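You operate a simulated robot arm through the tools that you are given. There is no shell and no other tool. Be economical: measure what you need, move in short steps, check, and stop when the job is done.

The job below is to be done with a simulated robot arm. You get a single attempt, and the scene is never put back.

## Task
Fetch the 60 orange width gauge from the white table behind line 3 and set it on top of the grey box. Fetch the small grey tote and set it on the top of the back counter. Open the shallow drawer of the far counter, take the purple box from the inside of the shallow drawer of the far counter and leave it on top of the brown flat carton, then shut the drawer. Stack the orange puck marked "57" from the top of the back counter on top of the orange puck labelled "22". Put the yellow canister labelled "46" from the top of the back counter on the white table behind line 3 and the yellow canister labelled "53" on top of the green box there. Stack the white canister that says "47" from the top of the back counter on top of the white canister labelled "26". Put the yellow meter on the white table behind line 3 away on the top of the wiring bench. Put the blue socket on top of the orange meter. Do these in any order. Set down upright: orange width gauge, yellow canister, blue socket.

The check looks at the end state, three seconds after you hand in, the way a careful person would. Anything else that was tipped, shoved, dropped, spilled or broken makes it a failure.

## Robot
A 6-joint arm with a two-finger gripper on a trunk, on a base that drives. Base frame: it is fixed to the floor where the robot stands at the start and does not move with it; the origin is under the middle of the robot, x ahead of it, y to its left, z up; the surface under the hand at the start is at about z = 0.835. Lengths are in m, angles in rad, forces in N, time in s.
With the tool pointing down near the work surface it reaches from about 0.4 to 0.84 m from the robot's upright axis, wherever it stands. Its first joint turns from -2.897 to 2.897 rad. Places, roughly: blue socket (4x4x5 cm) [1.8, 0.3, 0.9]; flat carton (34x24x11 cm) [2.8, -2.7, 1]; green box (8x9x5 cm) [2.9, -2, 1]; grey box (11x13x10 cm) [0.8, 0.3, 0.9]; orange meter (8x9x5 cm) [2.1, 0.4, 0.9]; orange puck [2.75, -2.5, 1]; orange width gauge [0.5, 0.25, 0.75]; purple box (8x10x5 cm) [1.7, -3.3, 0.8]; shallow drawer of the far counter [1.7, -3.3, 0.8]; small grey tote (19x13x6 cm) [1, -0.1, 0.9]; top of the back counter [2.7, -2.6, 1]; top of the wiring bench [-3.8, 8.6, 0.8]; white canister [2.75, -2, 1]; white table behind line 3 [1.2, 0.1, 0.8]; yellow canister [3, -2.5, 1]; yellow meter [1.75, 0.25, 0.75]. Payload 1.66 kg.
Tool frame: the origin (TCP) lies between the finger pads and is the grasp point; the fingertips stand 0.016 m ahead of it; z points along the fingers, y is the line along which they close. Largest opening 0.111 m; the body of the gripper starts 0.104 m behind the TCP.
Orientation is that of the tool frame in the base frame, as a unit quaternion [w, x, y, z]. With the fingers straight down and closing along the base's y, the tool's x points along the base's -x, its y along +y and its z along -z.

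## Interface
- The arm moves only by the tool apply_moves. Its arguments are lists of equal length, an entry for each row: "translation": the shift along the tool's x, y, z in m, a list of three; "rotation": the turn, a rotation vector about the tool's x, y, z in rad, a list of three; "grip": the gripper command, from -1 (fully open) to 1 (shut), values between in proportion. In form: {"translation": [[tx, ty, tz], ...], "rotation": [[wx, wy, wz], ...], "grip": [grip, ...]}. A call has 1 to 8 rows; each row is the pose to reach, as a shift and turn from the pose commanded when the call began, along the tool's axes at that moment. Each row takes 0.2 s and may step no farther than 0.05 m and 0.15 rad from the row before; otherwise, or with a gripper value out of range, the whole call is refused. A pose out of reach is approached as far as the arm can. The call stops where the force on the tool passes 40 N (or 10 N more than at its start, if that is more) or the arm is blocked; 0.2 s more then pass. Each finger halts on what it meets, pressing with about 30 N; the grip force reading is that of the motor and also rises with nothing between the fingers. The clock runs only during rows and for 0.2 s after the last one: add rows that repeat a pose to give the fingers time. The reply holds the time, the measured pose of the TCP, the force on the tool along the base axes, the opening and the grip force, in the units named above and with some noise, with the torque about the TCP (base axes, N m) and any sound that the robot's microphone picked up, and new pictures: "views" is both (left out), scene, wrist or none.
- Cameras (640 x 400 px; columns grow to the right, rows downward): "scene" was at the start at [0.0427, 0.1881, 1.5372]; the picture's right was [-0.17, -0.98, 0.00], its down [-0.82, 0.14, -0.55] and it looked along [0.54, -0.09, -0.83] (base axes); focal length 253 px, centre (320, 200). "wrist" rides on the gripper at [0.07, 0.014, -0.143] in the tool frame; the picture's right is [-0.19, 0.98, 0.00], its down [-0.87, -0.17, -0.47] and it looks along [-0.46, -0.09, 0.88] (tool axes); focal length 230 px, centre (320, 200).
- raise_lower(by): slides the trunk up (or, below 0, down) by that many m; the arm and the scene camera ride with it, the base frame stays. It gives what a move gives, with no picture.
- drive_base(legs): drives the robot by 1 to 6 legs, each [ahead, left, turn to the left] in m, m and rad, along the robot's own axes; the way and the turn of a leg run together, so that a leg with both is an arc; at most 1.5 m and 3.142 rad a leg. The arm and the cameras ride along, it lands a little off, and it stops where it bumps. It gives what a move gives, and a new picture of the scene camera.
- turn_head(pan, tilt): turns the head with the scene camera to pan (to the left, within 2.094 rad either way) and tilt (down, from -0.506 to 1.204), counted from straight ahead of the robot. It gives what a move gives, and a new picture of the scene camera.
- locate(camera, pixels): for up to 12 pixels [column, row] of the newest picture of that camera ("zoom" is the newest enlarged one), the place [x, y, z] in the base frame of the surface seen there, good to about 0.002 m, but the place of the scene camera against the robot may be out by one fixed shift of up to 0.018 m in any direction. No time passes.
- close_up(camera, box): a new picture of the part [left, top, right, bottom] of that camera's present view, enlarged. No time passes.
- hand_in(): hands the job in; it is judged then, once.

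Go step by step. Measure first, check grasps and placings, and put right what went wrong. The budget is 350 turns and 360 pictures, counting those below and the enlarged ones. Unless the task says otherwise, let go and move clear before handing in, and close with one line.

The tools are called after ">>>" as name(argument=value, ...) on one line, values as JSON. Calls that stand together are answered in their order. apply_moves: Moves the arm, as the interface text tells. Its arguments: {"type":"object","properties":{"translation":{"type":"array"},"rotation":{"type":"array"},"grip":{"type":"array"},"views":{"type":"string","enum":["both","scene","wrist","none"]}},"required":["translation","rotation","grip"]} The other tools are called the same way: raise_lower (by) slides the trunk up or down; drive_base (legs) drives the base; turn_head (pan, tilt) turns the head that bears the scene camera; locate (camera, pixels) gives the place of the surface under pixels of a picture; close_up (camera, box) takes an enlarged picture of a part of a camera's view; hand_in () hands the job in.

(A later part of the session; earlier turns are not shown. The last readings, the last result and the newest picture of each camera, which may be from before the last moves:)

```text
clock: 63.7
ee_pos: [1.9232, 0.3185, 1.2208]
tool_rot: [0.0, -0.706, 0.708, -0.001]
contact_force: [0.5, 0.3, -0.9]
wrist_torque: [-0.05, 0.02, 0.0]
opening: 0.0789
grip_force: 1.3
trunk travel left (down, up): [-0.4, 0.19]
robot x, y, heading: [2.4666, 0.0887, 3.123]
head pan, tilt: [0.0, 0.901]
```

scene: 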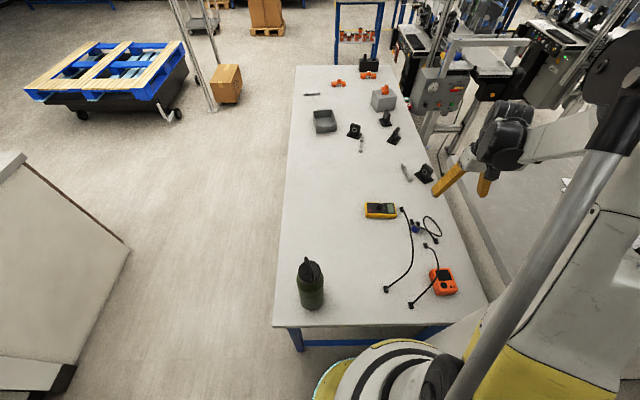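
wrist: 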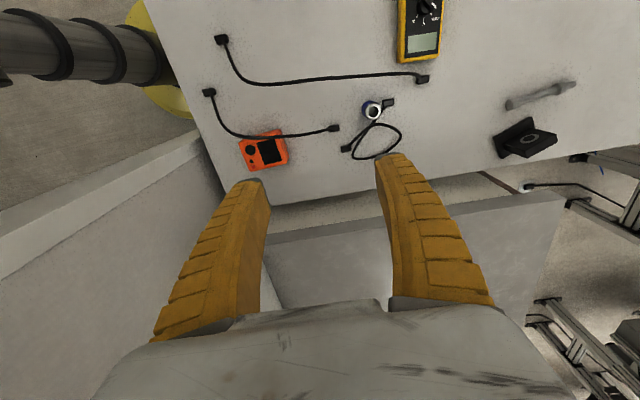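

Orientation is right (closing along x). Moving above the socket and down to z≈1.0 for a check.

>>> apply_moves(translation=[[0, 0.04, 0.0], [0, 0.08, 0.0], [-0.004, 0.105, 0.01], [-0.004, 0.105, 0.055], [-0.004, 0.105, 0.1], [-0.004, 0.105, 0.145], [-0.004, 0.105, 0.19], [-0.004, 0.105, 0.19]], rotation=[[0, 0, 0], [0, 0, 0], [0, 0, 0], [0, 0, 0], [0, 0, 0], [0, 0, 0], [0, 0, 0], [0, 0, 0]], grip=[-0.4, -0.4, -0.4, -0.4, -0.4, -0.4, -0.4, -0.4], views="both")

```text
clock: 65.5
ee_pos: [1.8186, 0.3222, 1.0291]
tool_rot: [0.0, -0.707, 0.707, 0.0]
contact_force: [-0.1, -0.4, -0.2]
wrist_torque: [0.07, 0.04, 0.02]
opening: 0.079
grip_force: 1.7
trunk travel left (down, up): [-0.4, 0.19]
robot x, y, heading: [2.4647, 0.0867, 3.125]
head pan, tilt: [0.0, 0.901]
```

scene: 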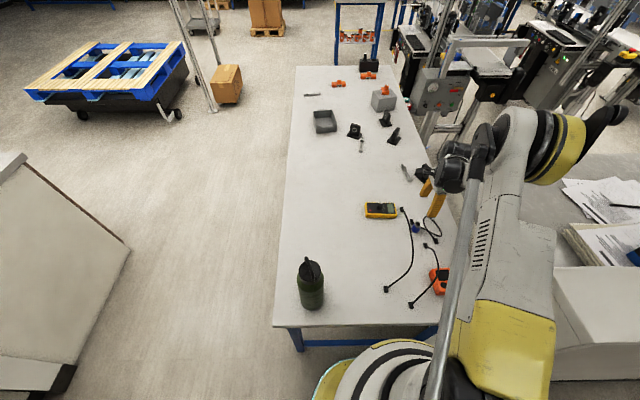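
wrist: 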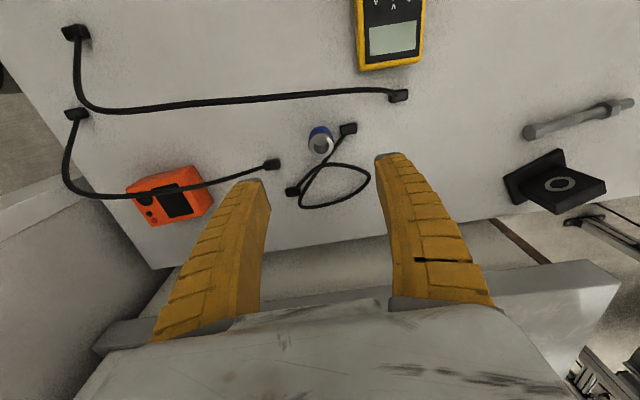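

>>> close_up(camera="wrist", box=[256, 100, 384, 220])

>>> locate(camera="wrist", pixels=[[320, 132], [311, 144], [332, 144], [321, 152], [321, 144], [348, 129], [342, 140], [370, 178], [330, 167], [308, 185], [350, 200]])

```text
3.33 times, centred on (320, 160) of wrist
```

zoom: 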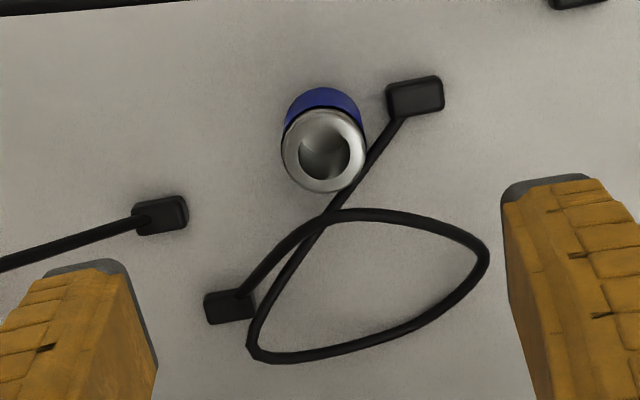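

```text
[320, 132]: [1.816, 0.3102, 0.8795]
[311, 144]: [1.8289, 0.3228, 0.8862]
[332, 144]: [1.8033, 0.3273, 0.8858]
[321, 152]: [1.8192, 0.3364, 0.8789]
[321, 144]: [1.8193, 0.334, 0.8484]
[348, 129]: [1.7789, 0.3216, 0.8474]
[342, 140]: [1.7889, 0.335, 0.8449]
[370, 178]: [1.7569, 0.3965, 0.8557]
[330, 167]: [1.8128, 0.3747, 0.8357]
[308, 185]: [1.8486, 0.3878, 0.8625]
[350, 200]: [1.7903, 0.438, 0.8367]
```

Socket centre ≈ (1.8165, 0.325). Descending to TCP z≈0.873 and closing.

>>> apply_moves(translation=[[-0.003, 0.002, 0.045], [-0.003, 0.002, 0.09], [-0.003, 0.002, 0.13], [-0.003, 0.002, 0.156], [-0.003, 0.002, 0.156], [-0.003, 0.002, 0.156], [-0.003, 0.002, 0.156], [-0.003, 0.002, 0.156]], rotation=[[0, 0, 0], [0, 0, 0], [0, 0, 0], [0, 0, 0], [0, 0, 0], [0, 0, 0], [0, 0, 0], [0, 0, 0]], grip=[-0.4, -0.4, -0.4, -0.4, -0.4, 0.3, 1, 1], views="wrist")

```text
clock: 67.3
ee_pos: [1.8275, 0.3211, 0.8975]
tool_rot: [-0.001, -0.707, 0.707, 0.0]
contact_force: [1.7, -0.4, 2.9]
wrist_torque: [0.0, 0.01, 0.05]
opening: 0.0063
grip_force: 28.7
out of reach, approached as far as the arm can: row 4, 5, 6, 7, 8
trunk travel left (down, up): [-0.4, 0.19]
robot x, y, heading: [2.4647, 0.0877, 3.129]
head pan, tilt: [0.0, 0.901]
```

wrist: 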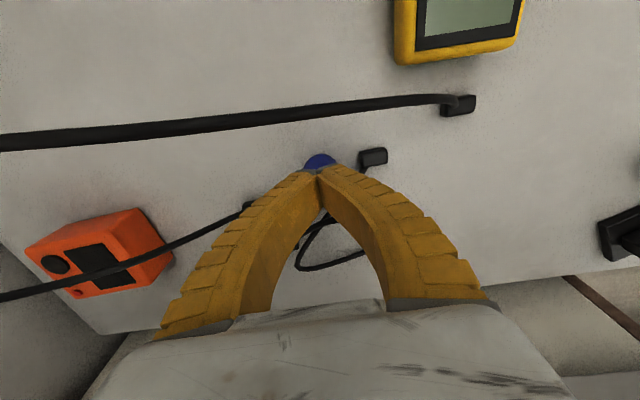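

The trunk is too high so the arm ran out of reach and closed above the socket. Opening again in place and rising, then checking.

>>> apply_moves(translation=[[0, 0, 0], [0, 0, 0], [0, 0, -0.03], [0, 0, -0.075], [0, 0, -0.12]], rotation=[[0, 0, 0], [0, 0, 0], [0, 0, 0], [0, 0, 0], [0, 0, 0]], grip=[0, -0.4, -0.4, -0.4, -0.4], views="wrist")

```text
clock: 68.5
ee_pos: [1.8264, 0.32, 1.0198]
tool_rot: [0.0, 0.707, -0.707, 0.0]
contact_force: [-0.2, 0.5, -0.1]
wrist_torque: [0.0, -0.02, 0.01]
opening: 0.0791
grip_force: 1.3
trunk travel left (down, up): [-0.4, 0.19]
robot x, y, heading: [2.4615, 0.0894, 3.128]
head pan, tilt: [0.0, 0.901]
```

wrist: 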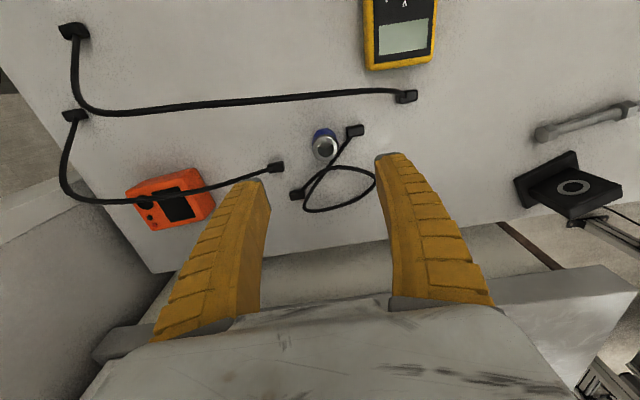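

Socket is still upright. Before lowering the trunk I check the arm's clearance above the partition.

>>> turn_head(pan=-0.3, tilt=0.9)

```text
clock: 69.3
ee_pos: [1.8267, 0.3201, 1.0168]
tool_rot: [0.001, -0.707, 0.707, -0.001]
contact_force: [0.2, 0.7, -0.1]
wrist_torque: [-0.01, 0.0, -0.03]
opening: 0.079
grip_force: 0.8
trunk travel left (down, up): [-0.4, 0.19]
robot x, y, heading: [2.4618, 0.086, 3.125]
head pan, tilt: [-0.3, 0.901]
```

scene: 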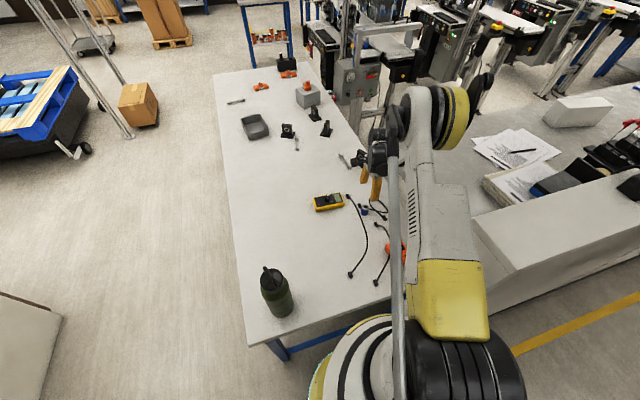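

>>> locate(camera="scene", pixels=[[450, 330], [480, 270], [462, 220], [440, 180], [450, 110], [487, 215], [600, 195], [480, 340], [487, 300]])

```text
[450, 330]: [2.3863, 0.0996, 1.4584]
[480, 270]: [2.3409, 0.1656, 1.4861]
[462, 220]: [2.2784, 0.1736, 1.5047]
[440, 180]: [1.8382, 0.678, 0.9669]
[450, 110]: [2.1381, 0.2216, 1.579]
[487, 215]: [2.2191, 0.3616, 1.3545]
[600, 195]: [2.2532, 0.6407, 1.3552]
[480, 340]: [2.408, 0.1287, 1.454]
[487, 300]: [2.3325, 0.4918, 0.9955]
```

The arm runs at y≤0.25 there, clear of the partition (y≥0.33). Raising the hand a bit, then lowering the trunk 0.14.

>>> apply_moves(translation=[[0, 0.004, -0.04], [0, 0.01, -0.08]], rotation=[[0, 0, 0], [0, 0, 0]], grip=[-0.4, -0.4], views="none")

>>> raise_lower(by=-0.14)

>>> close_up(camera="wrist", box=[240, 80, 400, 200])

```text
clock: 69.9
ee_pos: [1.8173, 0.3206, 1.0982]
tool_rot: [0.0, 0.707, -0.707, 0.001]
contact_force: [0.2, 0.1, -0.1]
wrist_torque: [0.03, 0.0, 0.01]
opening: 0.079
grip_force: 1.3
trunk travel left (down, up): [-0.4, 0.19]
robot x, y, heading: [2.4616, 0.09, 3.129]
head pan, tilt: [-0.3, 0.901]
```

```text
clock: 71.5
ee_pos: [1.8174, 0.321, 0.9576]
tool_rot: [0.0, 0.707, -0.707, 0.0]
contact_force: [-0.8, 0.3, 0.4]
wrist_torque: [-0.02, -0.02, -0.02]
opening: 0.0791
grip_force: 0.8
trunk travel left (down, up): [-0.26, 0.33]
robot x, y, heading: [2.4623, 0.0872, 3.123]
head pan, tilt: [-0.3, 0.901]
```

```text
3.33 times, centred on (320, 140) of wrist
```

zoom: 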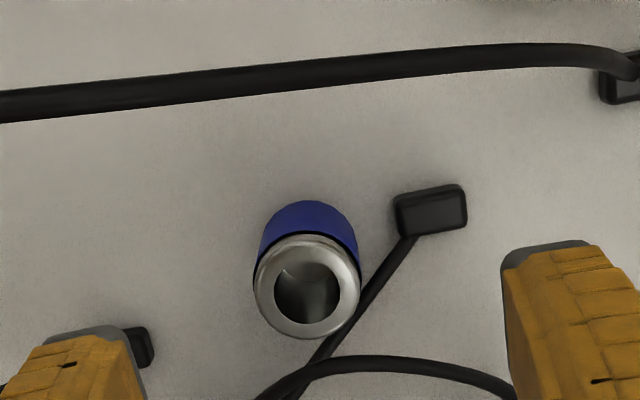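

>>> locate(camera="zoom", pixels=[[263, 285], [352, 285], [308, 245], [308, 330], [300, 210], [430, 210]])

```text
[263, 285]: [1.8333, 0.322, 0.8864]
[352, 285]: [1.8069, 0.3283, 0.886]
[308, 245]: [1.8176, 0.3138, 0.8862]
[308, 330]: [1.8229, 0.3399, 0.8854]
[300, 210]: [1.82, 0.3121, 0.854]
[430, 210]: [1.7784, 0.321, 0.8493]
```

Socket centre ≈ (1.820, 0.326). Descending.

>>> apply_moves(translation=[[-0.004, -0.0025, 0.04], [-0.004, -0.0025, 0.07], [-0.004, -0.0025, 0.084], [-0.004, -0.0025, 0.084]], rotation=[[0, 0, 0], [0, 0, 0], [0, 0, 0], [0, 0, 0]], grip=[-0.4, -0.4, -0.4, -0.4], views="wrist")

```text
clock: 72.5
ee_pos: [1.818, 0.3254, 0.8726]
tool_rot: [0.0, 0.707, -0.707, 0.001]
contact_force: [-0.1, -0.6, 0.1]
wrist_torque: [0.0, -0.01, 0.05]
opening: 0.0792
grip_force: 1.5
trunk travel left (down, up): [-0.26, 0.33]
robot x, y, heading: [2.4612, 0.0844, 3.12]
head pan, tilt: [-0.3, 0.901]
```

wrist: 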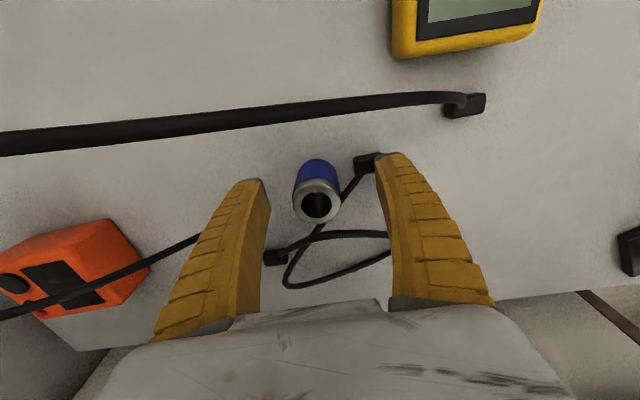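

>>> apply_moves(translation=[[0, 0, 0], [0, 0, 0], [0, 0, 0], [0, 0, 0]], rotation=[[0, 0, 0], [0, 0, 0], [0, 0, 0], [0, 0, 0]], grip=[0, 0.5, 1, 1], views="none")

>>> apply_moves(translation=[[0, 0, -0.04], [0, 0, -0.085], [0, 0, -0.13], [0, 0, -0.175], [0, 0, -0.19]], rotation=[[0, 0, 0], [0, 0, 0], [0, 0, 0], [0, 0, 0], [0, 0, 0]], grip=[1, 1, 1, 1, 1], views="wrist")

```text
clock: 73.5
ee_pos: [1.8196, 0.3258, 0.8727]
tool_rot: [0.0, 0.707, -0.707, 0.001]
contact_force: [-0.9, 2.7, 8.3]
wrist_torque: [0.28, 0.02, 0.06]
opening: 0.0283
grip_force: 30.4
trunk travel left (down, up): [-0.26, 0.33]
robot x, y, heading: [2.4661, 0.085, 3.124]
head pan, tilt: [-0.3, 0.901]
```

```text
clock: 74.8
ee_pos: [1.8186, 0.3251, 1.0651]
tool_rot: [0.001, 0.707, -0.707, 0.0]
contact_force: [0.2, 0.4, -1.3]
wrist_torque: [0.03, -0.01, 0.0]
opening: 0.0246
grip_force: 30.5
trunk travel left (down, up): [-0.26, 0.33]
robot x, y, heading: [2.4641, 0.0864, 3.122]
head pan, tilt: [-0.3, 0.901]
```

wrist: 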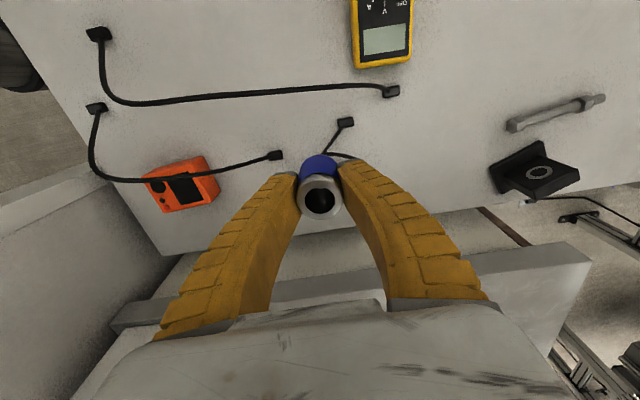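

Lifted, but the opening (0.0246) is less than the socket's width; checking the hold closely.

>>> close_up(camera="wrist", box=[260, 140, 380, 230])

>>> locate(camera="wrist", pixels=[[320, 163], [320, 180], [307, 190], [333, 190], [320, 213], [302, 200], [338, 200]])

```text
4.44 times, centred on (320, 185) of wrist
```

zoom: 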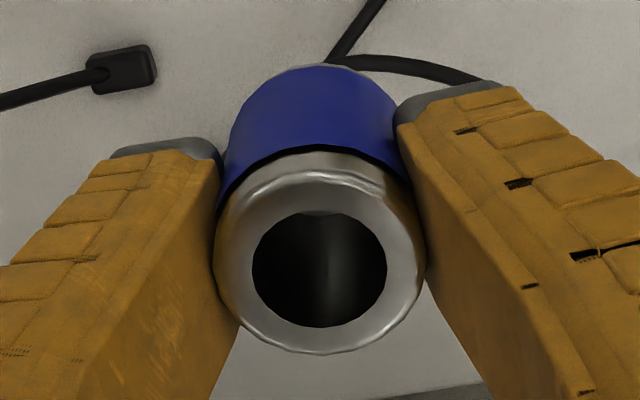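

```text
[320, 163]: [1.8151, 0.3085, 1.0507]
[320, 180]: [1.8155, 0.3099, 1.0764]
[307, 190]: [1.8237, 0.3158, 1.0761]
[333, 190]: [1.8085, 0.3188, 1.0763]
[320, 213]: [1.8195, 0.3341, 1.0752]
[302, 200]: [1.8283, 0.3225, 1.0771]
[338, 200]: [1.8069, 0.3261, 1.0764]
```

Hold is good (ring ~2.6 cm wide, socket vertical). To keep the arm clear of the partition when placing, I'll drive 0.2 m toward −y first with the hand raised a bit.

>>> apply_moves(translation=[[0, 0, -0.04]], rotation=[[0, 0, 0]], grip=[1], views="none")

>>> drive_base(legs=[[0, 0.2, 0]])

```text
clock: 75.2
ee_pos: [1.8194, 0.3248, 1.1049]
tool_rot: [0.0, 0.707, -0.707, -0.001]
contact_force: [0.4, 1.1, 0.1]
wrist_torque: [0.03, -0.01, 0.01]
opening: 0.0248
grip_force: 29.6
trunk travel left (down, up): [-0.26, 0.33]
robot x, y, heading: [2.4622, 0.0872, 3.128]
head pan, tilt: [-0.3, 0.901]
```

```text
clock: 76.7
ee_pos: [1.8155, 0.1247, 1.104]
tool_rot: [0.0, 0.708, -0.707, 0.0]
contact_force: [0.4, -0.7, -1.4]
wrist_torque: [0.03, 0.0, 0.02]
opening: 0.0249
grip_force: 30.0
trunk travel left (down, up): [-0.26, 0.33]
robot x, y, heading: [2.4572, -0.1105, 3.128]
head pan, tilt: [-0.3, 0.901]
```

scene: 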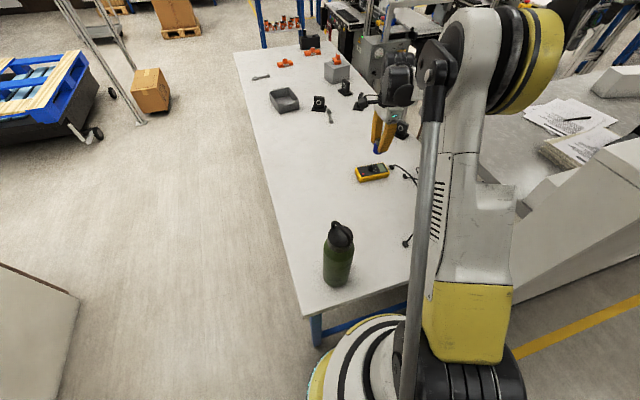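

>>> apply_moves(translation=[[-0.034, -0.03, 0], [-0.068, -0.06, 0], [-0.102, -0.09, 0], [-0.136, -0.12, 0], [-0.17, -0.15, 0], [-0.204, -0.18, 0], [-0.235, -0.205, 0], [-0.245, -0.229, 0]], rotation=[[0, 0, 0], [0, 0, 0], [0, 0, 0], [0, 0, 0], [0, 0, 0], [0, 0, 0], [0, 0, 0], [0, 0, 0]], grip=[1, 1, 1, 1, 1, 1, 1, 1], views="both")

```text
clock: 78.5
ee_pos: [2.0449, 0.3707, 1.1023]
tool_rot: [0.0, 0.707, -0.707, 0.0]
contact_force: [0.4, 0.4, -0.7]
wrist_torque: [0.01, -0.03, -0.04]
opening: 0.025
grip_force: 30.3
trunk travel left (down, up): [-0.26, 0.33]
robot x, y, heading: [2.4573, -0.1116, 3.129]
head pan, tilt: [-0.3, 0.901]
```

scene: 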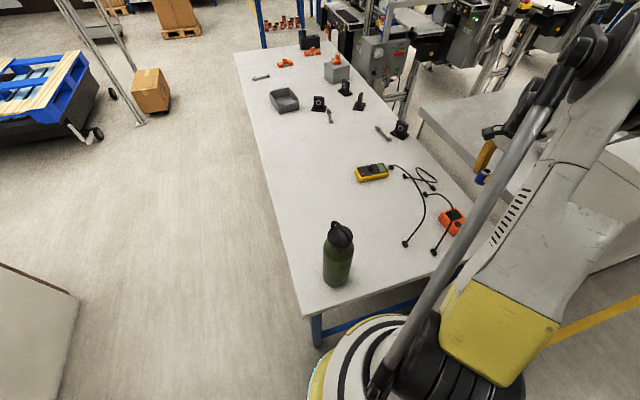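
wrist: 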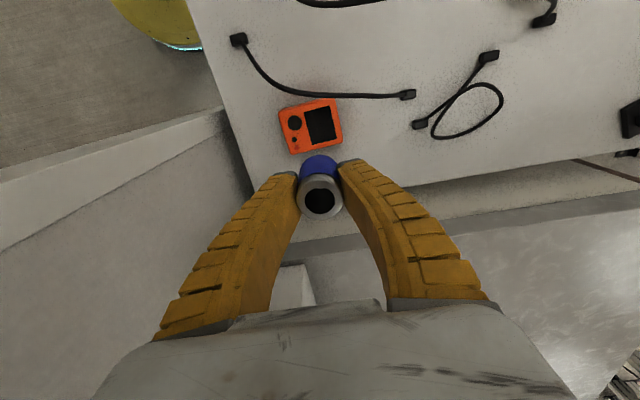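

>>> close_up(camera="wrist", box=[260, 80, 360, 160])

>>> locate(camera="wrist", pixels=[[281, 112], [333, 101], [340, 138], [292, 150], [322, 125], [294, 122], [293, 140], [320, 96], [370, 96], [285, 85]])

```text
5.00 times, centred on (310, 120) of wrist
```

zoom: 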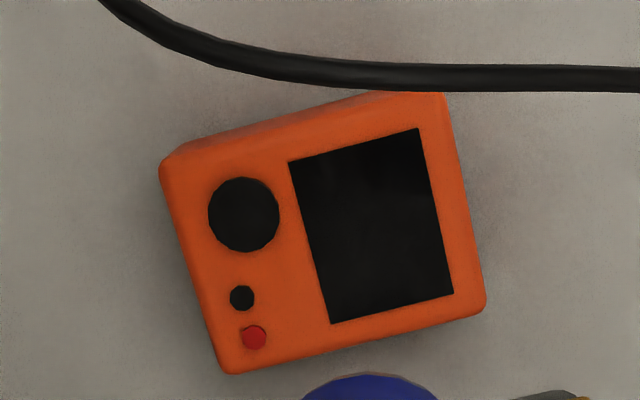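

```text
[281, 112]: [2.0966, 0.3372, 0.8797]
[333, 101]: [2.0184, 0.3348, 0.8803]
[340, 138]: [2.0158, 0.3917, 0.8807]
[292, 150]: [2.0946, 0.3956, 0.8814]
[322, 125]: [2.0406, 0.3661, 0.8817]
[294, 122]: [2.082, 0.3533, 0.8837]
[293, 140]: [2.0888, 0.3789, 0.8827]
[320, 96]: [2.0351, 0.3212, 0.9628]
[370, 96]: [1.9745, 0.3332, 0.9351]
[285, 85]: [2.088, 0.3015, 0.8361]
```

Meter top spans x 2.014–2.10, y 0.333–0.398; TCP is over its screen. Lowering, with the last bit slow.

>>> apply_moves(translation=[[0, 0, 0.045], [0, 0, 0.09], [0, 0, 0.135], [0, 0, 0.165], [0, 0, 0.172], [0, 0, 0.172]], rotation=[[0, 0, 0], [0, 0, 0], [0, 0, 0], [0, 0, 0], [0, 0, 0], [0, 0, 0]], grip=[1, 1, 1, 1, 1, 1], views="wrist")

```text
clock: 79.9
ee_pos: [2.0454, 0.3719, 0.9301]
tool_rot: [0.0, 0.709, -0.706, 0.0]
contact_force: [-1.1, 0.4, -1.4]
wrist_torque: [0.0, 0.01, -0.02]
opening: 0.0249
grip_force: 30.1
trunk travel left (down, up): [-0.26, 0.33]
robot x, y, heading: [2.46, -0.1147, 3.121]
head pan, tilt: [-0.3, 0.901]
```

wrist: 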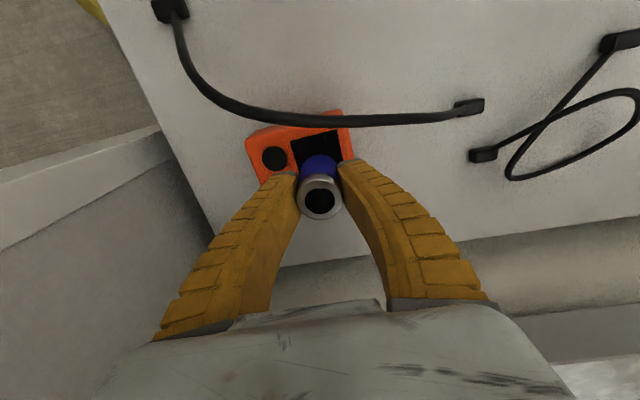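

Looks right; lowering in millimetre steps until contact.

>>> apply_moves(translation=[[0, 0, 0.004], [0, 0, 0.007], [0, 0, 0.009], [0, 0, 0.009]], rotation=[[0, 0, 0], [0, 0, 0], [0, 0, 0], [0, 0, 0]], grip=[1, 1, 1, 1], views="none")

```text
clock: 80.9
ee_pos: [2.0445, 0.3721, 0.9214]
tool_rot: [0.0, 0.708, -0.706, 0.0]
contact_force: [0.5, 0.4, -0.8]
wrist_torque: [0.0, 0.0, 0.04]
opening: 0.0252
grip_force: 29.9
trunk travel left (down, up): [-0.26, 0.33]
robot x, y, heading: [2.457, -0.1091, 3.123]
head pan, tilt: [-0.3, 0.901]
```

>>> apply_moves(translation=[[0, 0, 0.002], [0, 0, 0.003], [0, 0, 0.003]], rotation=[[0, 0, 0], [0, 0, 0], [0, 0, 0]], grip=[1, 1, 1], views="wrist")

```text
clock: 81.7
ee_pos: [2.0451, 0.3718, 0.9193]
tool_rot: [0.0, 0.707, -0.707, 0.0]
contact_force: [-0.7, 0.4, 5.5]
wrist_torque: [0.09, 0.03, 0.03]
opening: 0.025
grip_force: 29.6
trunk travel left (down, up): [-0.26, 0.33]
robot x, y, heading: [2.4582, -0.1112, 3.127]
head pan, tilt: [-0.3, 0.901]
```

wrist: 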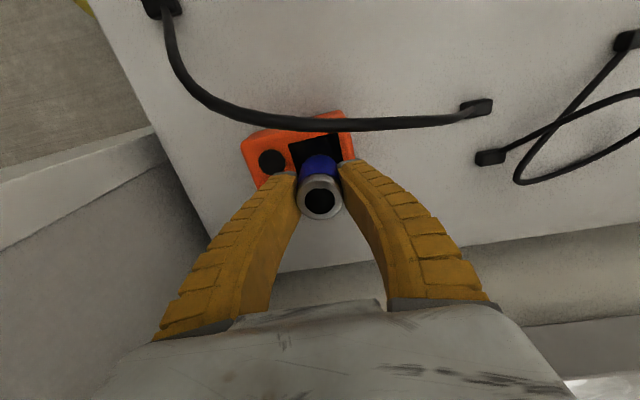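

Contact felt (5.5 N). Releasing and rising.

>>> apply_moves(translation=[[0, 0, 0], [0, 0, 0], [0, 0, 0], [0, 0, -0.03], [0, 0, -0.075], [0, 0, -0.12], [0, 0, -0.165]], rotation=[[0, 0, 0], [0, 0, 0], [0, 0, 0], [0, 0, 0], [0, 0, 0], [0, 0, 0], [0, 0, 0]], grip=[0.2, -0.1, -0.3, -0.3, -0.3, -0.3, -0.3], views="wrist")

```text
clock: 83.3
ee_pos: [2.0461, 0.3716, 1.0859]
tool_rot: [0.001, 0.708, -0.706, 0.001]
contact_force: [-0.6, -0.6, 0.5]
wrist_torque: [0.02, 0.01, -0.01]
opening: 0.0734
grip_force: 0.9
trunk travel left (down, up): [-0.26, 0.33]
robot x, y, heading: [2.4578, -0.1109, 3.124]
head pan, tilt: [-0.3, 0.901]
```

wrist: 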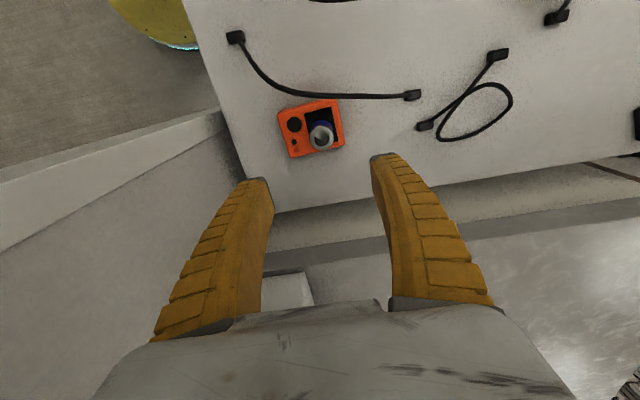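

The socket stands on the orange meter. Next the grey tote: raise the trunk, retract the hand, and drive back into the aisle facing the table.

>>> raise_lower(by=0.22)

>>> apply_moves(translation=[[0.045, 0, 0], [0.09, 0, 0], [0.135, 0, 0], [0.18, 0, 0], [0.225, 0, 0], [0.27, 0, 0], [0.315, 0, 0], [0.36, 0, 0]], rotation=[[0, 0, 0], [0, 0, 0], [0, 0, 0], [0, 0, 0], [0, 0, 0], [0, 0, 0], [0, 0, 0], [0, 0, 0]], grip=[-1, -1, -1, -1, -1, -1, -1, -1], views="none")

>>> drive_base(legs=[[-0.2, 0, 0], [0, 0.5, 0], [0, 0, -1.55], [0, 1.5, 0]])

```text
clock: 85.7
ee_pos: [2.0465, 0.3721, 1.3051]
tool_rot: [0.001, 0.708, -0.707, 0.0]
contact_force: [0.4, 0.3, 0.3]
wrist_torque: [-0.03, -0.01, 0.0]
opening: 0.0735
grip_force: 1.0
trunk travel left (down, up): [-0.48, 0.11]
robot x, y, heading: [2.4615, -0.1124, 3.126]
head pan, tilt: [-0.3, 0.901]
```

```text
clock: 87.5
ee_pos: [2.0484, 0.0092, 1.3043]
tool_rot: [0.0, 0.707, -0.707, -0.001]
contact_force: [-0.4, -0.6, 0.1]
wrist_torque: [0.07, -0.03, 0.02]
opening: 0.1107
grip_force: 0.1
trunk travel left (down, up): [-0.48, 0.11]
robot x, y, heading: [2.4582, -0.1108, 3.127]
head pan, tilt: [-0.3, 0.901]
```

```text
clock: 102.4
ee_pos: [1.2353, -0.2643, 1.3044]
tool_rot: [0.0, -0.038, 0.999, 0.0]
contact_force: [0.3, 0.5, -1.1]
wrist_torque: [0.0, -0.01, -0.01]
opening: 0.1108
grip_force: 0.2
trunk travel left (down, up): [-0.48, 0.11]
robot x, y, heading: [1.1436, -0.6825, 1.628]
head pan, tilt: [-0.3, 0.901]
```

scene: 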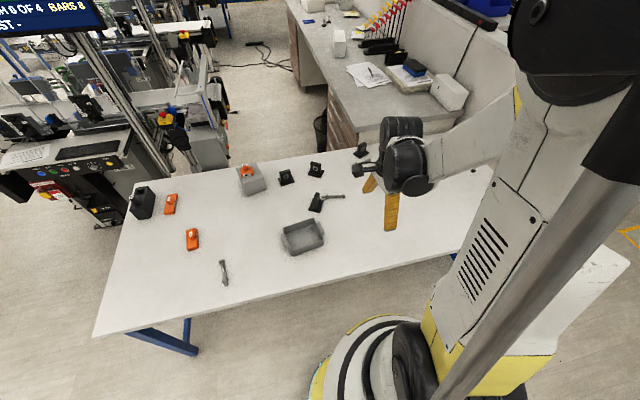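

>>> close_up(camera="scene", box=[250, 180, 370, 280])

>>> locate(camera="scene", pixels=[[283, 232], [317, 222], [323, 242], [291, 252], [302, 237], [300, 217], [282, 243], [327, 232]])

```text
4.00 times, centred on (310, 230) of scene
```

zoom: 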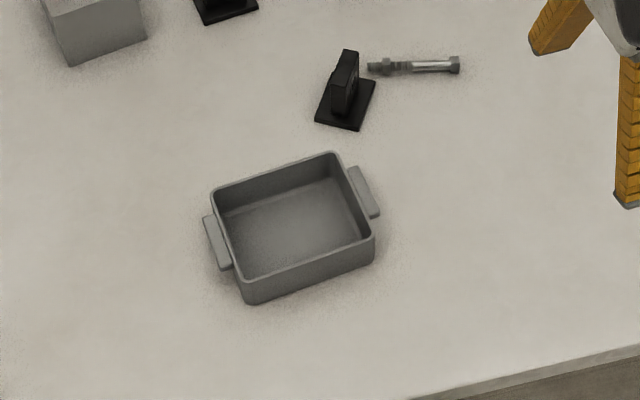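

```text
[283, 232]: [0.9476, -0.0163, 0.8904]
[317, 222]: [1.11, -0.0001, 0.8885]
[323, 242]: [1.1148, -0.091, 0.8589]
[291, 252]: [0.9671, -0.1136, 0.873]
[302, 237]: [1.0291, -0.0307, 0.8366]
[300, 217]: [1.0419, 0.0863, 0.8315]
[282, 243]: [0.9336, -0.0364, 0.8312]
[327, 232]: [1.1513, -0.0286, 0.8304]
```

The tote has two end lugs; I'll grip its near long wall with one finger inside. Measuring the wall.

>>> locate(camera="zoom", pixels=[[241, 279], [373, 238], [307, 259], [307, 263], [335, 153], [213, 190], [275, 172], [300, 240], [330, 200], [216, 243], [364, 192], [307, 285]])

```text
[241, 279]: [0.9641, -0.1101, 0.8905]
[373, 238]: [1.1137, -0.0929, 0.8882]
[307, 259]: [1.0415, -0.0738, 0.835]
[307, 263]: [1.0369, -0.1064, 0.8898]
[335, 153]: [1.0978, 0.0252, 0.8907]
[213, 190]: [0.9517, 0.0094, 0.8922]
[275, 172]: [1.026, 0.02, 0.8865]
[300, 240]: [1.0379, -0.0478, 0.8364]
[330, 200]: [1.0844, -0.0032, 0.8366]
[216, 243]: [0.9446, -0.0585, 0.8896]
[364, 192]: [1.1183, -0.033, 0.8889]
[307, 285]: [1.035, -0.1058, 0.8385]
```

Lowering the trunk, then bringing the wrist camera near the tote's near wall.

>>> raise_lower(by=-0.22)

>>> apply_moves(translation=[[0.035, 0.028, 0], [0.07, 0.056, 0], [0.105, 0.084, 0], [0.14, 0.112, 0], [0.175, 0.14, 0], [0.2126, 0.1706, 0]], rotation=[[0, 0, -0.037], [0, 0, -0.037], [0, 0, -0.037], [0, 0, -0.037], [0, 0, -0.037], [0, 0, -0.037]], grip=[-1, -1, -1, -1, -1, -1], views="wrist")

```text
clock: 104.8
ee_pos: [1.2353, -0.2656, 1.0846]
tool_rot: [-0.001, -0.037, 0.999, 0.0]
contact_force: [0.5, -0.5, 0.1]
wrist_torque: [0.01, 0.01, -0.01]
opening: 0.1108
grip_force: 0.1
trunk travel left (down, up): [-0.26, 0.33]
robot x, y, heading: [1.1417, -0.6833, 1.631]
head pan, tilt: [-0.3, 0.901]
```

```text
clock: 106.2
ee_pos: [1.0084, -0.1112, 1.0846]
tool_rot: [0.001, -0.055, 0.998, 0.0]
contact_force: [0.2, 0.3, 0.7]
wrist_torque: [0.02, -0.03, -0.01]
opening: 0.1111
grip_force: 0.2
trunk travel left (down, up): [-0.26, 0.33]
robot x, y, heading: [1.1437, -0.6818, 1.626]
head pan, tilt: [-0.3, 0.901]
```

wrist: 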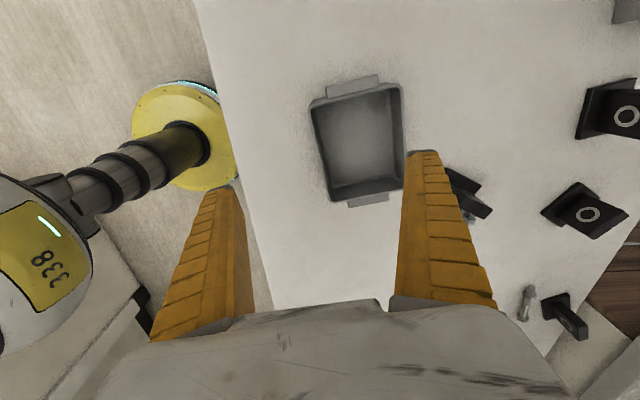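

>>> close_up(camera="wrist", box=[290, 60, 420, 220])

>>> locate(camera="wrist", pixels=[[311, 107], [330, 199], [320, 150], [317, 150], [403, 187], [399, 85], [353, 84], [366, 201], [360, 130], [402, 140]])

```text
2.50 times, centred on (355, 140) of wrist
```

zoom: 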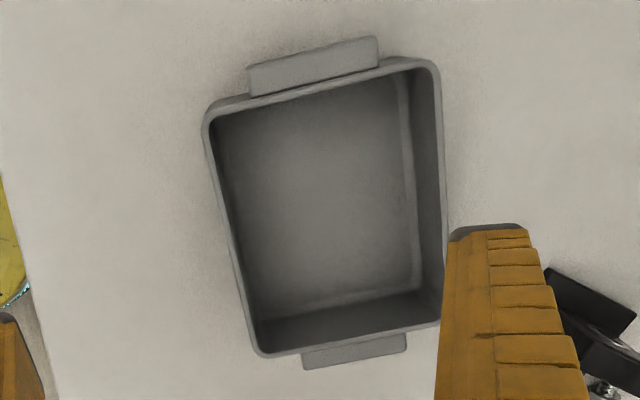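

```text
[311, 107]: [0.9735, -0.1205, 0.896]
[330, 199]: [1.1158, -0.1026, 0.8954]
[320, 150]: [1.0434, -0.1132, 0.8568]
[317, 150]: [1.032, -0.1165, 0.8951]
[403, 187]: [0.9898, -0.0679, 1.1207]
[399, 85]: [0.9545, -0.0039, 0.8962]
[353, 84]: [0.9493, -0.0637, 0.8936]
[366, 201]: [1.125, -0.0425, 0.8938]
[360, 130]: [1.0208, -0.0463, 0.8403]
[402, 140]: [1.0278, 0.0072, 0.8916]
```

Near wall passes (1.04, −0.114), rim z 0.896. Descending astride it.

>>> apply_moves(translation=[[-0.0343, -0.005, 0.02], [-0.0343, -0.005, 0.065], [-0.0343, -0.005, 0.11], [-0.0343, -0.005, 0.15], [-0.0343, -0.005, 0.15]], rotation=[[0, 0, -0.01], [0, 0, -0.01], [0, 0, -0.01], [0, 0, -0.01], [0, 0, -0.01]], grip=[-0.5, -0.4, -0.3, -0.2, -0.2], views="wrist")

```text
clock: 107.3
ee_pos: [1.0446, -0.1127, 0.9328]
tool_rot: [0.0, -0.061, 0.998, -0.001]
contact_force: [-1.0, 0.3, -0.6]
wrist_torque: [0.01, 0.05, 0.0]
opening: 0.0682
grip_force: 1.5
trunk travel left (down, up): [-0.26, 0.33]
robot x, y, heading: [1.1388, -0.6812, 1.635]
head pan, tilt: [-0.3, 0.901]
```

wrist: 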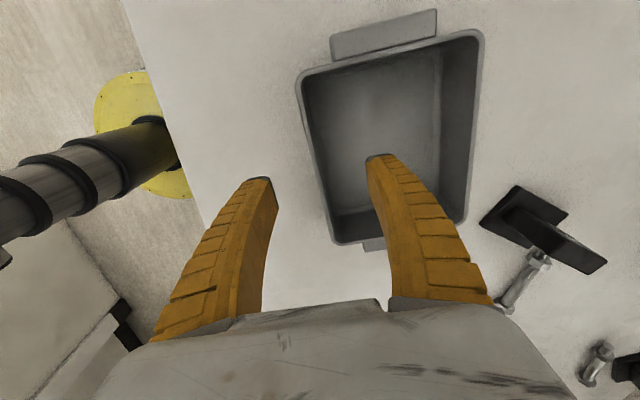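

Wall is centred between the fingers. Descending 0.058 and closing.

>>> apply_moves(translation=[[0, 0, 0.04], [0, 0, 0.058], [0, 0, 0.058], [0, 0, 0.058], [0, 0, 0.058], [0, 0, 0.058]], rotation=[[0, 0, 0], [0, 0, 0], [0, 0, 0], [0, 0, 0], [0, 0, 0], [0, 0, 0]], grip=[-0.2, -0.2, 0.3, 0.7, 1, 1], views="none")

>>> apply_moves(translation=[[0, 0, -0.02], [0, 0, -0.05], [0, 0, -0.09], [0, 0, -0.09]], rotation=[[0, 0, 0], [0, 0, 0], [0, 0, 0], [0, 0, 0]], grip=[1, 1, 1, 1], views="both")

```text
clock: 108.8
ee_pos: [1.0431, -0.1129, 0.8775]
tool_rot: [0.0, -0.061, 0.998, 0.0]
contact_force: [-0.1, 1.5, 2.2]
wrist_torque: [0.01, 0.03, 0.1]
opening: 0.006
grip_force: 30.1
trunk travel left (down, up): [-0.26, 0.33]
robot x, y, heading: [1.1473, -0.6814, 1.63]
head pan, tilt: [-0.3, 0.901]
```

```text
clock: 109.8
ee_pos: [1.0447, -0.1113, 0.9689]
tool_rot: [0.0, -0.062, 0.998, 0.0]
contact_force: [0.3, 1.4, -1.9]
wrist_torque: [-0.12, 0.02, 0.0]
opening: 0.006
grip_force: 30.2
trunk travel left (down, up): [-0.26, 0.33]
robot x, y, heading: [1.1451, -0.6827, 1.628]
head pan, tilt: [-0.3, 0.901]
```

scene: 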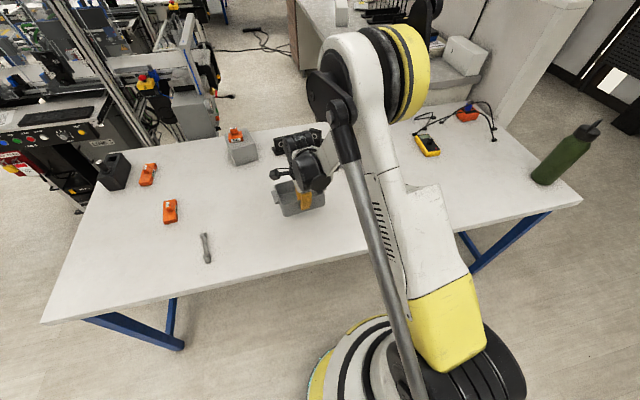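
wrist: 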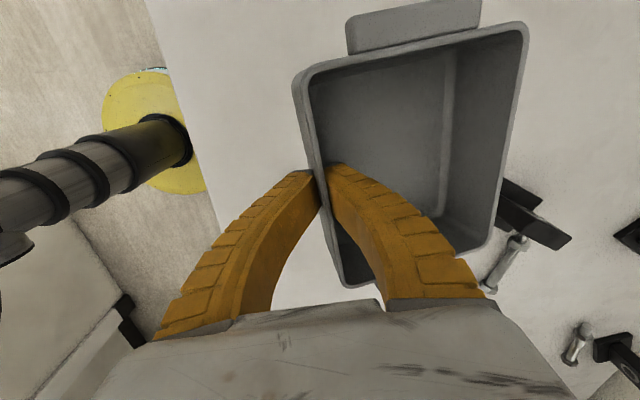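

The tote is held level. Raising and retracting the hand, then raising the trunk.

>>> apply_moves(translation=[[0, 0, -0.045], [0, 0, -0.09], [-0.015, -0.042, -0.1], [-0.03, -0.084, -0.1], [-0.045, -0.126, -0.1], [-0.05, -0.167, -0.1]], rotation=[[0, 0, 0], [0, 0, 0], [0, 0, 0], [0, 0, 0], [0, 0, 0], [0, 0, 0]], grip=[1, 1, 1, 1, 1, 1], views="none")

>>> raise_lower(by=0.2)

>>> drive_base(legs=[[-0.15, 0, 0], [0, -0.7, 0], [0, 0, -1.57], [0.5, 0, 0]])

>>> turn_head(pan=-0.8, tilt=0.55)

```text
clock: 111.2
ee_pos: [1.1141, -0.2698, 1.0676]
tool_rot: [0.0, -0.061, 0.998, 0.001]
contact_force: [-0.3, -0.8, -1.1]
wrist_torque: [-0.04, -0.02, 0.0]
opening: 0.0058
grip_force: 30.0
trunk travel left (down, up): [-0.26, 0.33]
robot x, y, heading: [1.1444, -0.6853, 1.631]
head pan, tilt: [-0.3, 0.901]
```

```text
clock: 113.3
ee_pos: [1.1143, -0.2683, 1.2662]
tool_rot: [0.0, -0.061, 0.998, -0.001]
contact_force: [-0.7, -0.5, -0.8]
wrist_torque: [-0.07, 0.03, -0.01]
opening: 0.0062
grip_force: 30.2
trunk travel left (down, up): [-0.46, 0.13]
robot x, y, heading: [1.1431, -0.6828, 1.629]
head pan, tilt: [-0.3, 0.901]
```

```text
clock: 124.5
ee_pos: [2.7717, -0.7486, 1.2658]
tool_rot: [0.0, 0.666, 0.746, 0.0]
contact_force: [0.0, 0.2, -2.2]
wrist_torque: [-0.01, 0.1, -0.02]
opening: 0.0061
grip_force: 29.7
trunk travel left (down, up): [-0.46, 0.13]
robot x, y, heading: [2.3583, -0.7716, 0.045]
head pan, tilt: [-0.3, 0.901]
```

scene: 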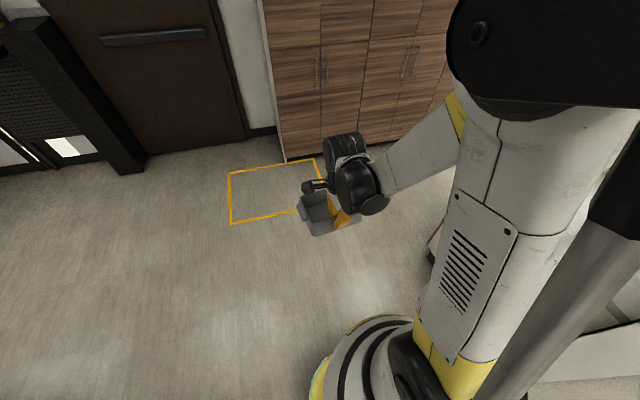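

```text
clock: 125.5
ee_pos: [2.7716, -0.7487, 1.2654]
tool_rot: [0.0, 0.666, 0.746, 0.0]
contact_force: [0.1, -0.4, -1.1]
wrist_torque: [-0.02, 0.11, 0.0]
opening: 0.0059
grip_force: 30.2
trunk travel left (down, up): [-0.46, 0.13]
robot x, y, heading: [2.3561, -0.7717, 0.046]
head pan, tilt: [-0.799, 0.55]
```

scene: 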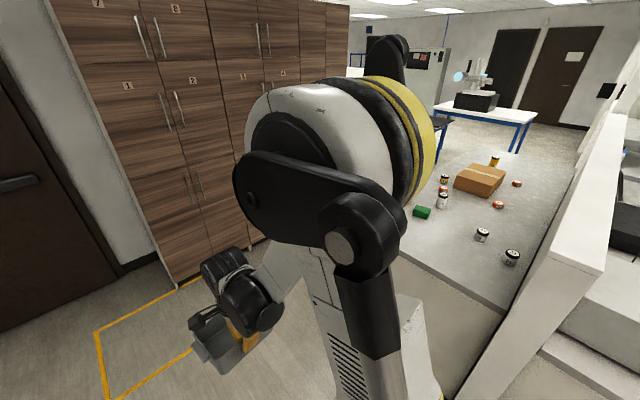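

The back counter is ahead right, with pucks, canisters, green box and carton. Zooming and locating.

>>> close_up(camera="scene", box=[390, 130, 590, 290])

>>> locate(camera="scene", pixels=[[400, 262], [510, 310], [443, 200], [445, 187], [444, 178], [422, 211], [494, 160], [517, 183], [499, 204], [482, 235], [512, 257], [480, 175]])

>>> locate(camera="scene", pixels=[[430, 180], [440, 150], [530, 160], [580, 150], [545, 290], [575, 230], [180, 285], [250, 240], [430, 280], [600, 170]])

```text
2.50 times, centred on (490, 210) of scene
```

zoom: 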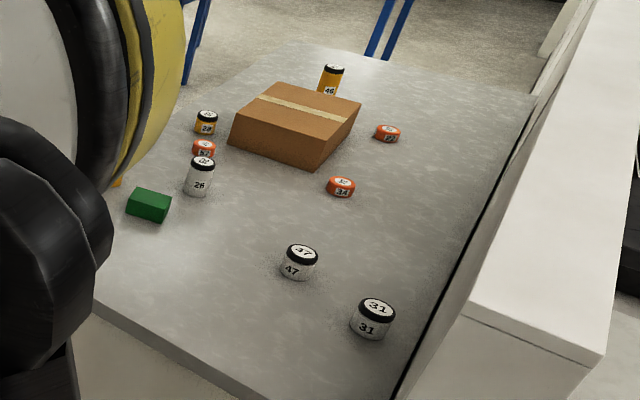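

```text
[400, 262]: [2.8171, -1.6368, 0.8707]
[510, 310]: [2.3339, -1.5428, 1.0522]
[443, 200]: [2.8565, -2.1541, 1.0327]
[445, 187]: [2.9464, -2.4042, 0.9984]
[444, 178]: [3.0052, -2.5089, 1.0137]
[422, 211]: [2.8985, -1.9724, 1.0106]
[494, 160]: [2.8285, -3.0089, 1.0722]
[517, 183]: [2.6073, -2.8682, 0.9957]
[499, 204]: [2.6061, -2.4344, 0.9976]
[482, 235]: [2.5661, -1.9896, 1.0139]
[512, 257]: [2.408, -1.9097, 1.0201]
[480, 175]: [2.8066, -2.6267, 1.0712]
```

```text
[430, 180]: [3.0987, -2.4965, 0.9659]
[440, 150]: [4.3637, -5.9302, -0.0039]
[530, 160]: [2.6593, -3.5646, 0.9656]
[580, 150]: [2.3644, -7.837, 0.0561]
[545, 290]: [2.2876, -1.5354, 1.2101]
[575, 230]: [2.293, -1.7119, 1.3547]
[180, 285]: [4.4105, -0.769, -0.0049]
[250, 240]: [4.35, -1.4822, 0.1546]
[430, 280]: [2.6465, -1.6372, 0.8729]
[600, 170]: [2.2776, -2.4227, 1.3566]
```

Counter top z≈0.966, its north end at y≈−1.63. I'll place the tote near that end around (2.92, −1.77); driving there.

>>> drive_base(legs=[[0.55, 0, 0], [0, 0, -1.617], [0.3, 0, 0]])

>>> turn_head(pan=0.3, tilt=0.6)

```text
clock: 134.2
ee_pos: [2.9182, -1.4607, 1.2676]
tool_rot: [0.001, 0.999, 0.039, 0.0]
contact_force: [-0.1, -1.5, -0.9]
wrist_torque: [0.11, 0.03, 0.02]
opening: 0.0059
grip_force: 30.3
trunk travel left (down, up): [-0.46, 0.13]
robot x, y, heading: [2.9057, -1.045, -1.55]
head pan, tilt: [-0.799, 0.55]
```

scene: 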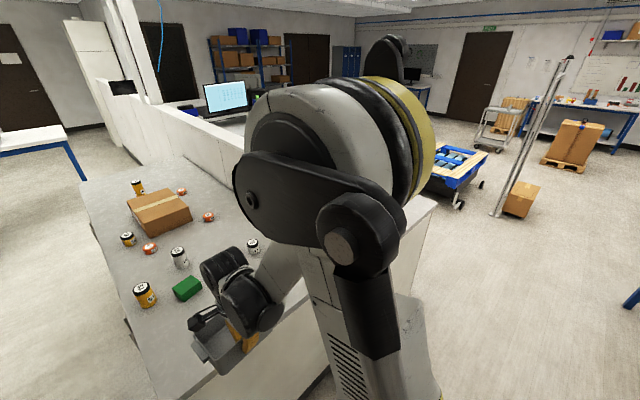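

```text
clock: 135.5
ee_pos: [2.9182, -1.4598, 1.2662]
tool_rot: [0.001, 0.999, 0.04, 0.0]
contact_force: [0.0, 0.0, -1.7]
wrist_torque: [0.06, -0.02, -0.02]
opening: 0.0059
grip_force: 29.6
trunk travel left (down, up): [-0.46, 0.13]
robot x, y, heading: [2.9118, -1.044, -1.555]
head pan, tilt: [0.3, 0.6]
```

scene: 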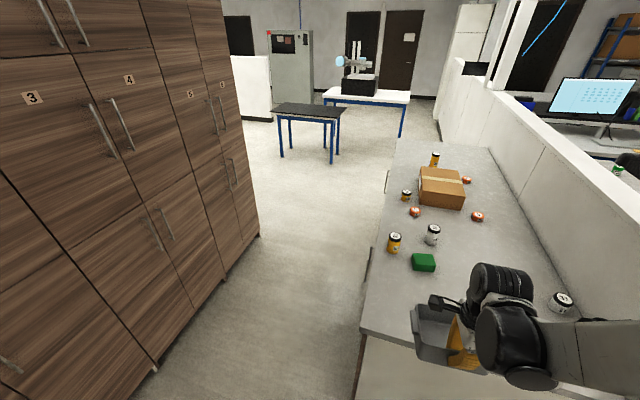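

>>> close_up(camera="scene", box=[370, 140, 530, 290])

>>> locate(camera="scene", pixels=[[394, 245], [423, 263], [432, 235], [415, 212], [406, 195], [434, 160], [466, 180], [477, 216], [375, 320], [387, 190], [394, 240], [393, 142]])

```text
2.67 times, centred on (450, 215) of scene
```

zoom: 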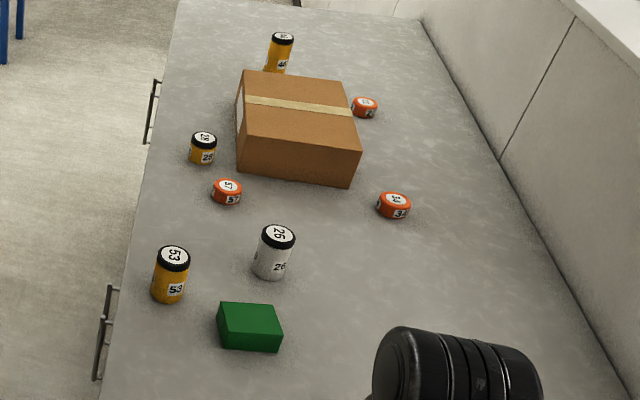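

```text
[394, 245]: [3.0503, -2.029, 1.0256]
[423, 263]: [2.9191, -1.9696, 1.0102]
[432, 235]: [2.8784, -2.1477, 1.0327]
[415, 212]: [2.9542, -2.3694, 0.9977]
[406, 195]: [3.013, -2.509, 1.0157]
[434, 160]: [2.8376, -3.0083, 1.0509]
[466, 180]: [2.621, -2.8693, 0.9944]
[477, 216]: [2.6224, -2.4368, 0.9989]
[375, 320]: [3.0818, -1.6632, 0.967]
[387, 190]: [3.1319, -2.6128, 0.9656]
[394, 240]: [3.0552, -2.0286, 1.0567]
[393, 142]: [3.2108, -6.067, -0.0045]
```

All labels readable: 53, 26, 57, 29, 46, 34 and one more puck (22?) at (2.62,−2.87). Now lowering the trunk a bit and moving the tote over its place.

>>> raise_lower(by=-0.1)

>>> apply_moves(translation=[[0, 0.045, 0], [0, 0.09, 0], [0, 0.135, 0], [0, 0.18, 0], [0, 0.225, 0], [0, 0.25, 0.02], [0, 0.25, 0.06], [0, 0.25, 0.1]], rotation=[[0, 0, 0], [0, 0, 0], [0, 0, 0], [0, 0, 0], [0, 0, 0], [0, 0, 0], [0, 0, 0], [0, 0, 0]], grip=[1, 1, 1, 1, 1, 1, 1, 1], views="both")

```text
clock: 136.8
ee_pos: [2.9174, -1.4605, 1.1663]
tool_rot: [0.001, 0.999, 0.039, 0.0]
contact_force: [1.2, -0.2, -0.6]
wrist_torque: [0.07, 0.0, 0.07]
opening: 0.006
grip_force: 30.0
trunk travel left (down, up): [-0.36, 0.23]
robot x, y, heading: [2.9051, -1.0472, -1.552]
head pan, tilt: [0.3, 0.6]
```

```text
clock: 138.6
ee_pos: [2.9392, -1.7118, 1.0673]
tool_rot: [0.001, 0.999, 0.04, 0.0]
contact_force: [-0.8, -0.4, -2.0]
wrist_torque: [0.06, -0.05, 0.03]
opening: 0.006
grip_force: 30.0
trunk travel left (down, up): [-0.36, 0.23]
robot x, y, heading: [2.9082, -1.045, -1.552]
head pan, tilt: [0.3, 0.6]
```

scene: 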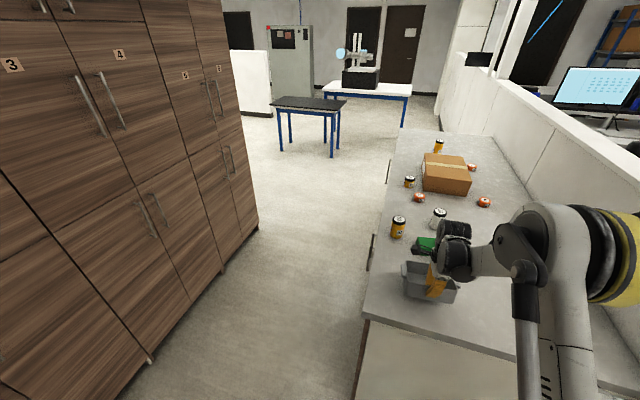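
wrist: 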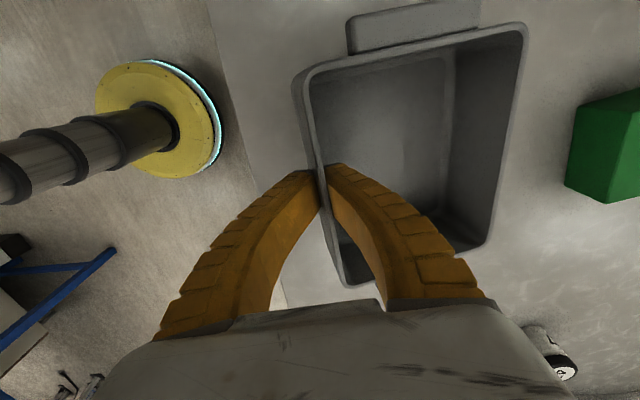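

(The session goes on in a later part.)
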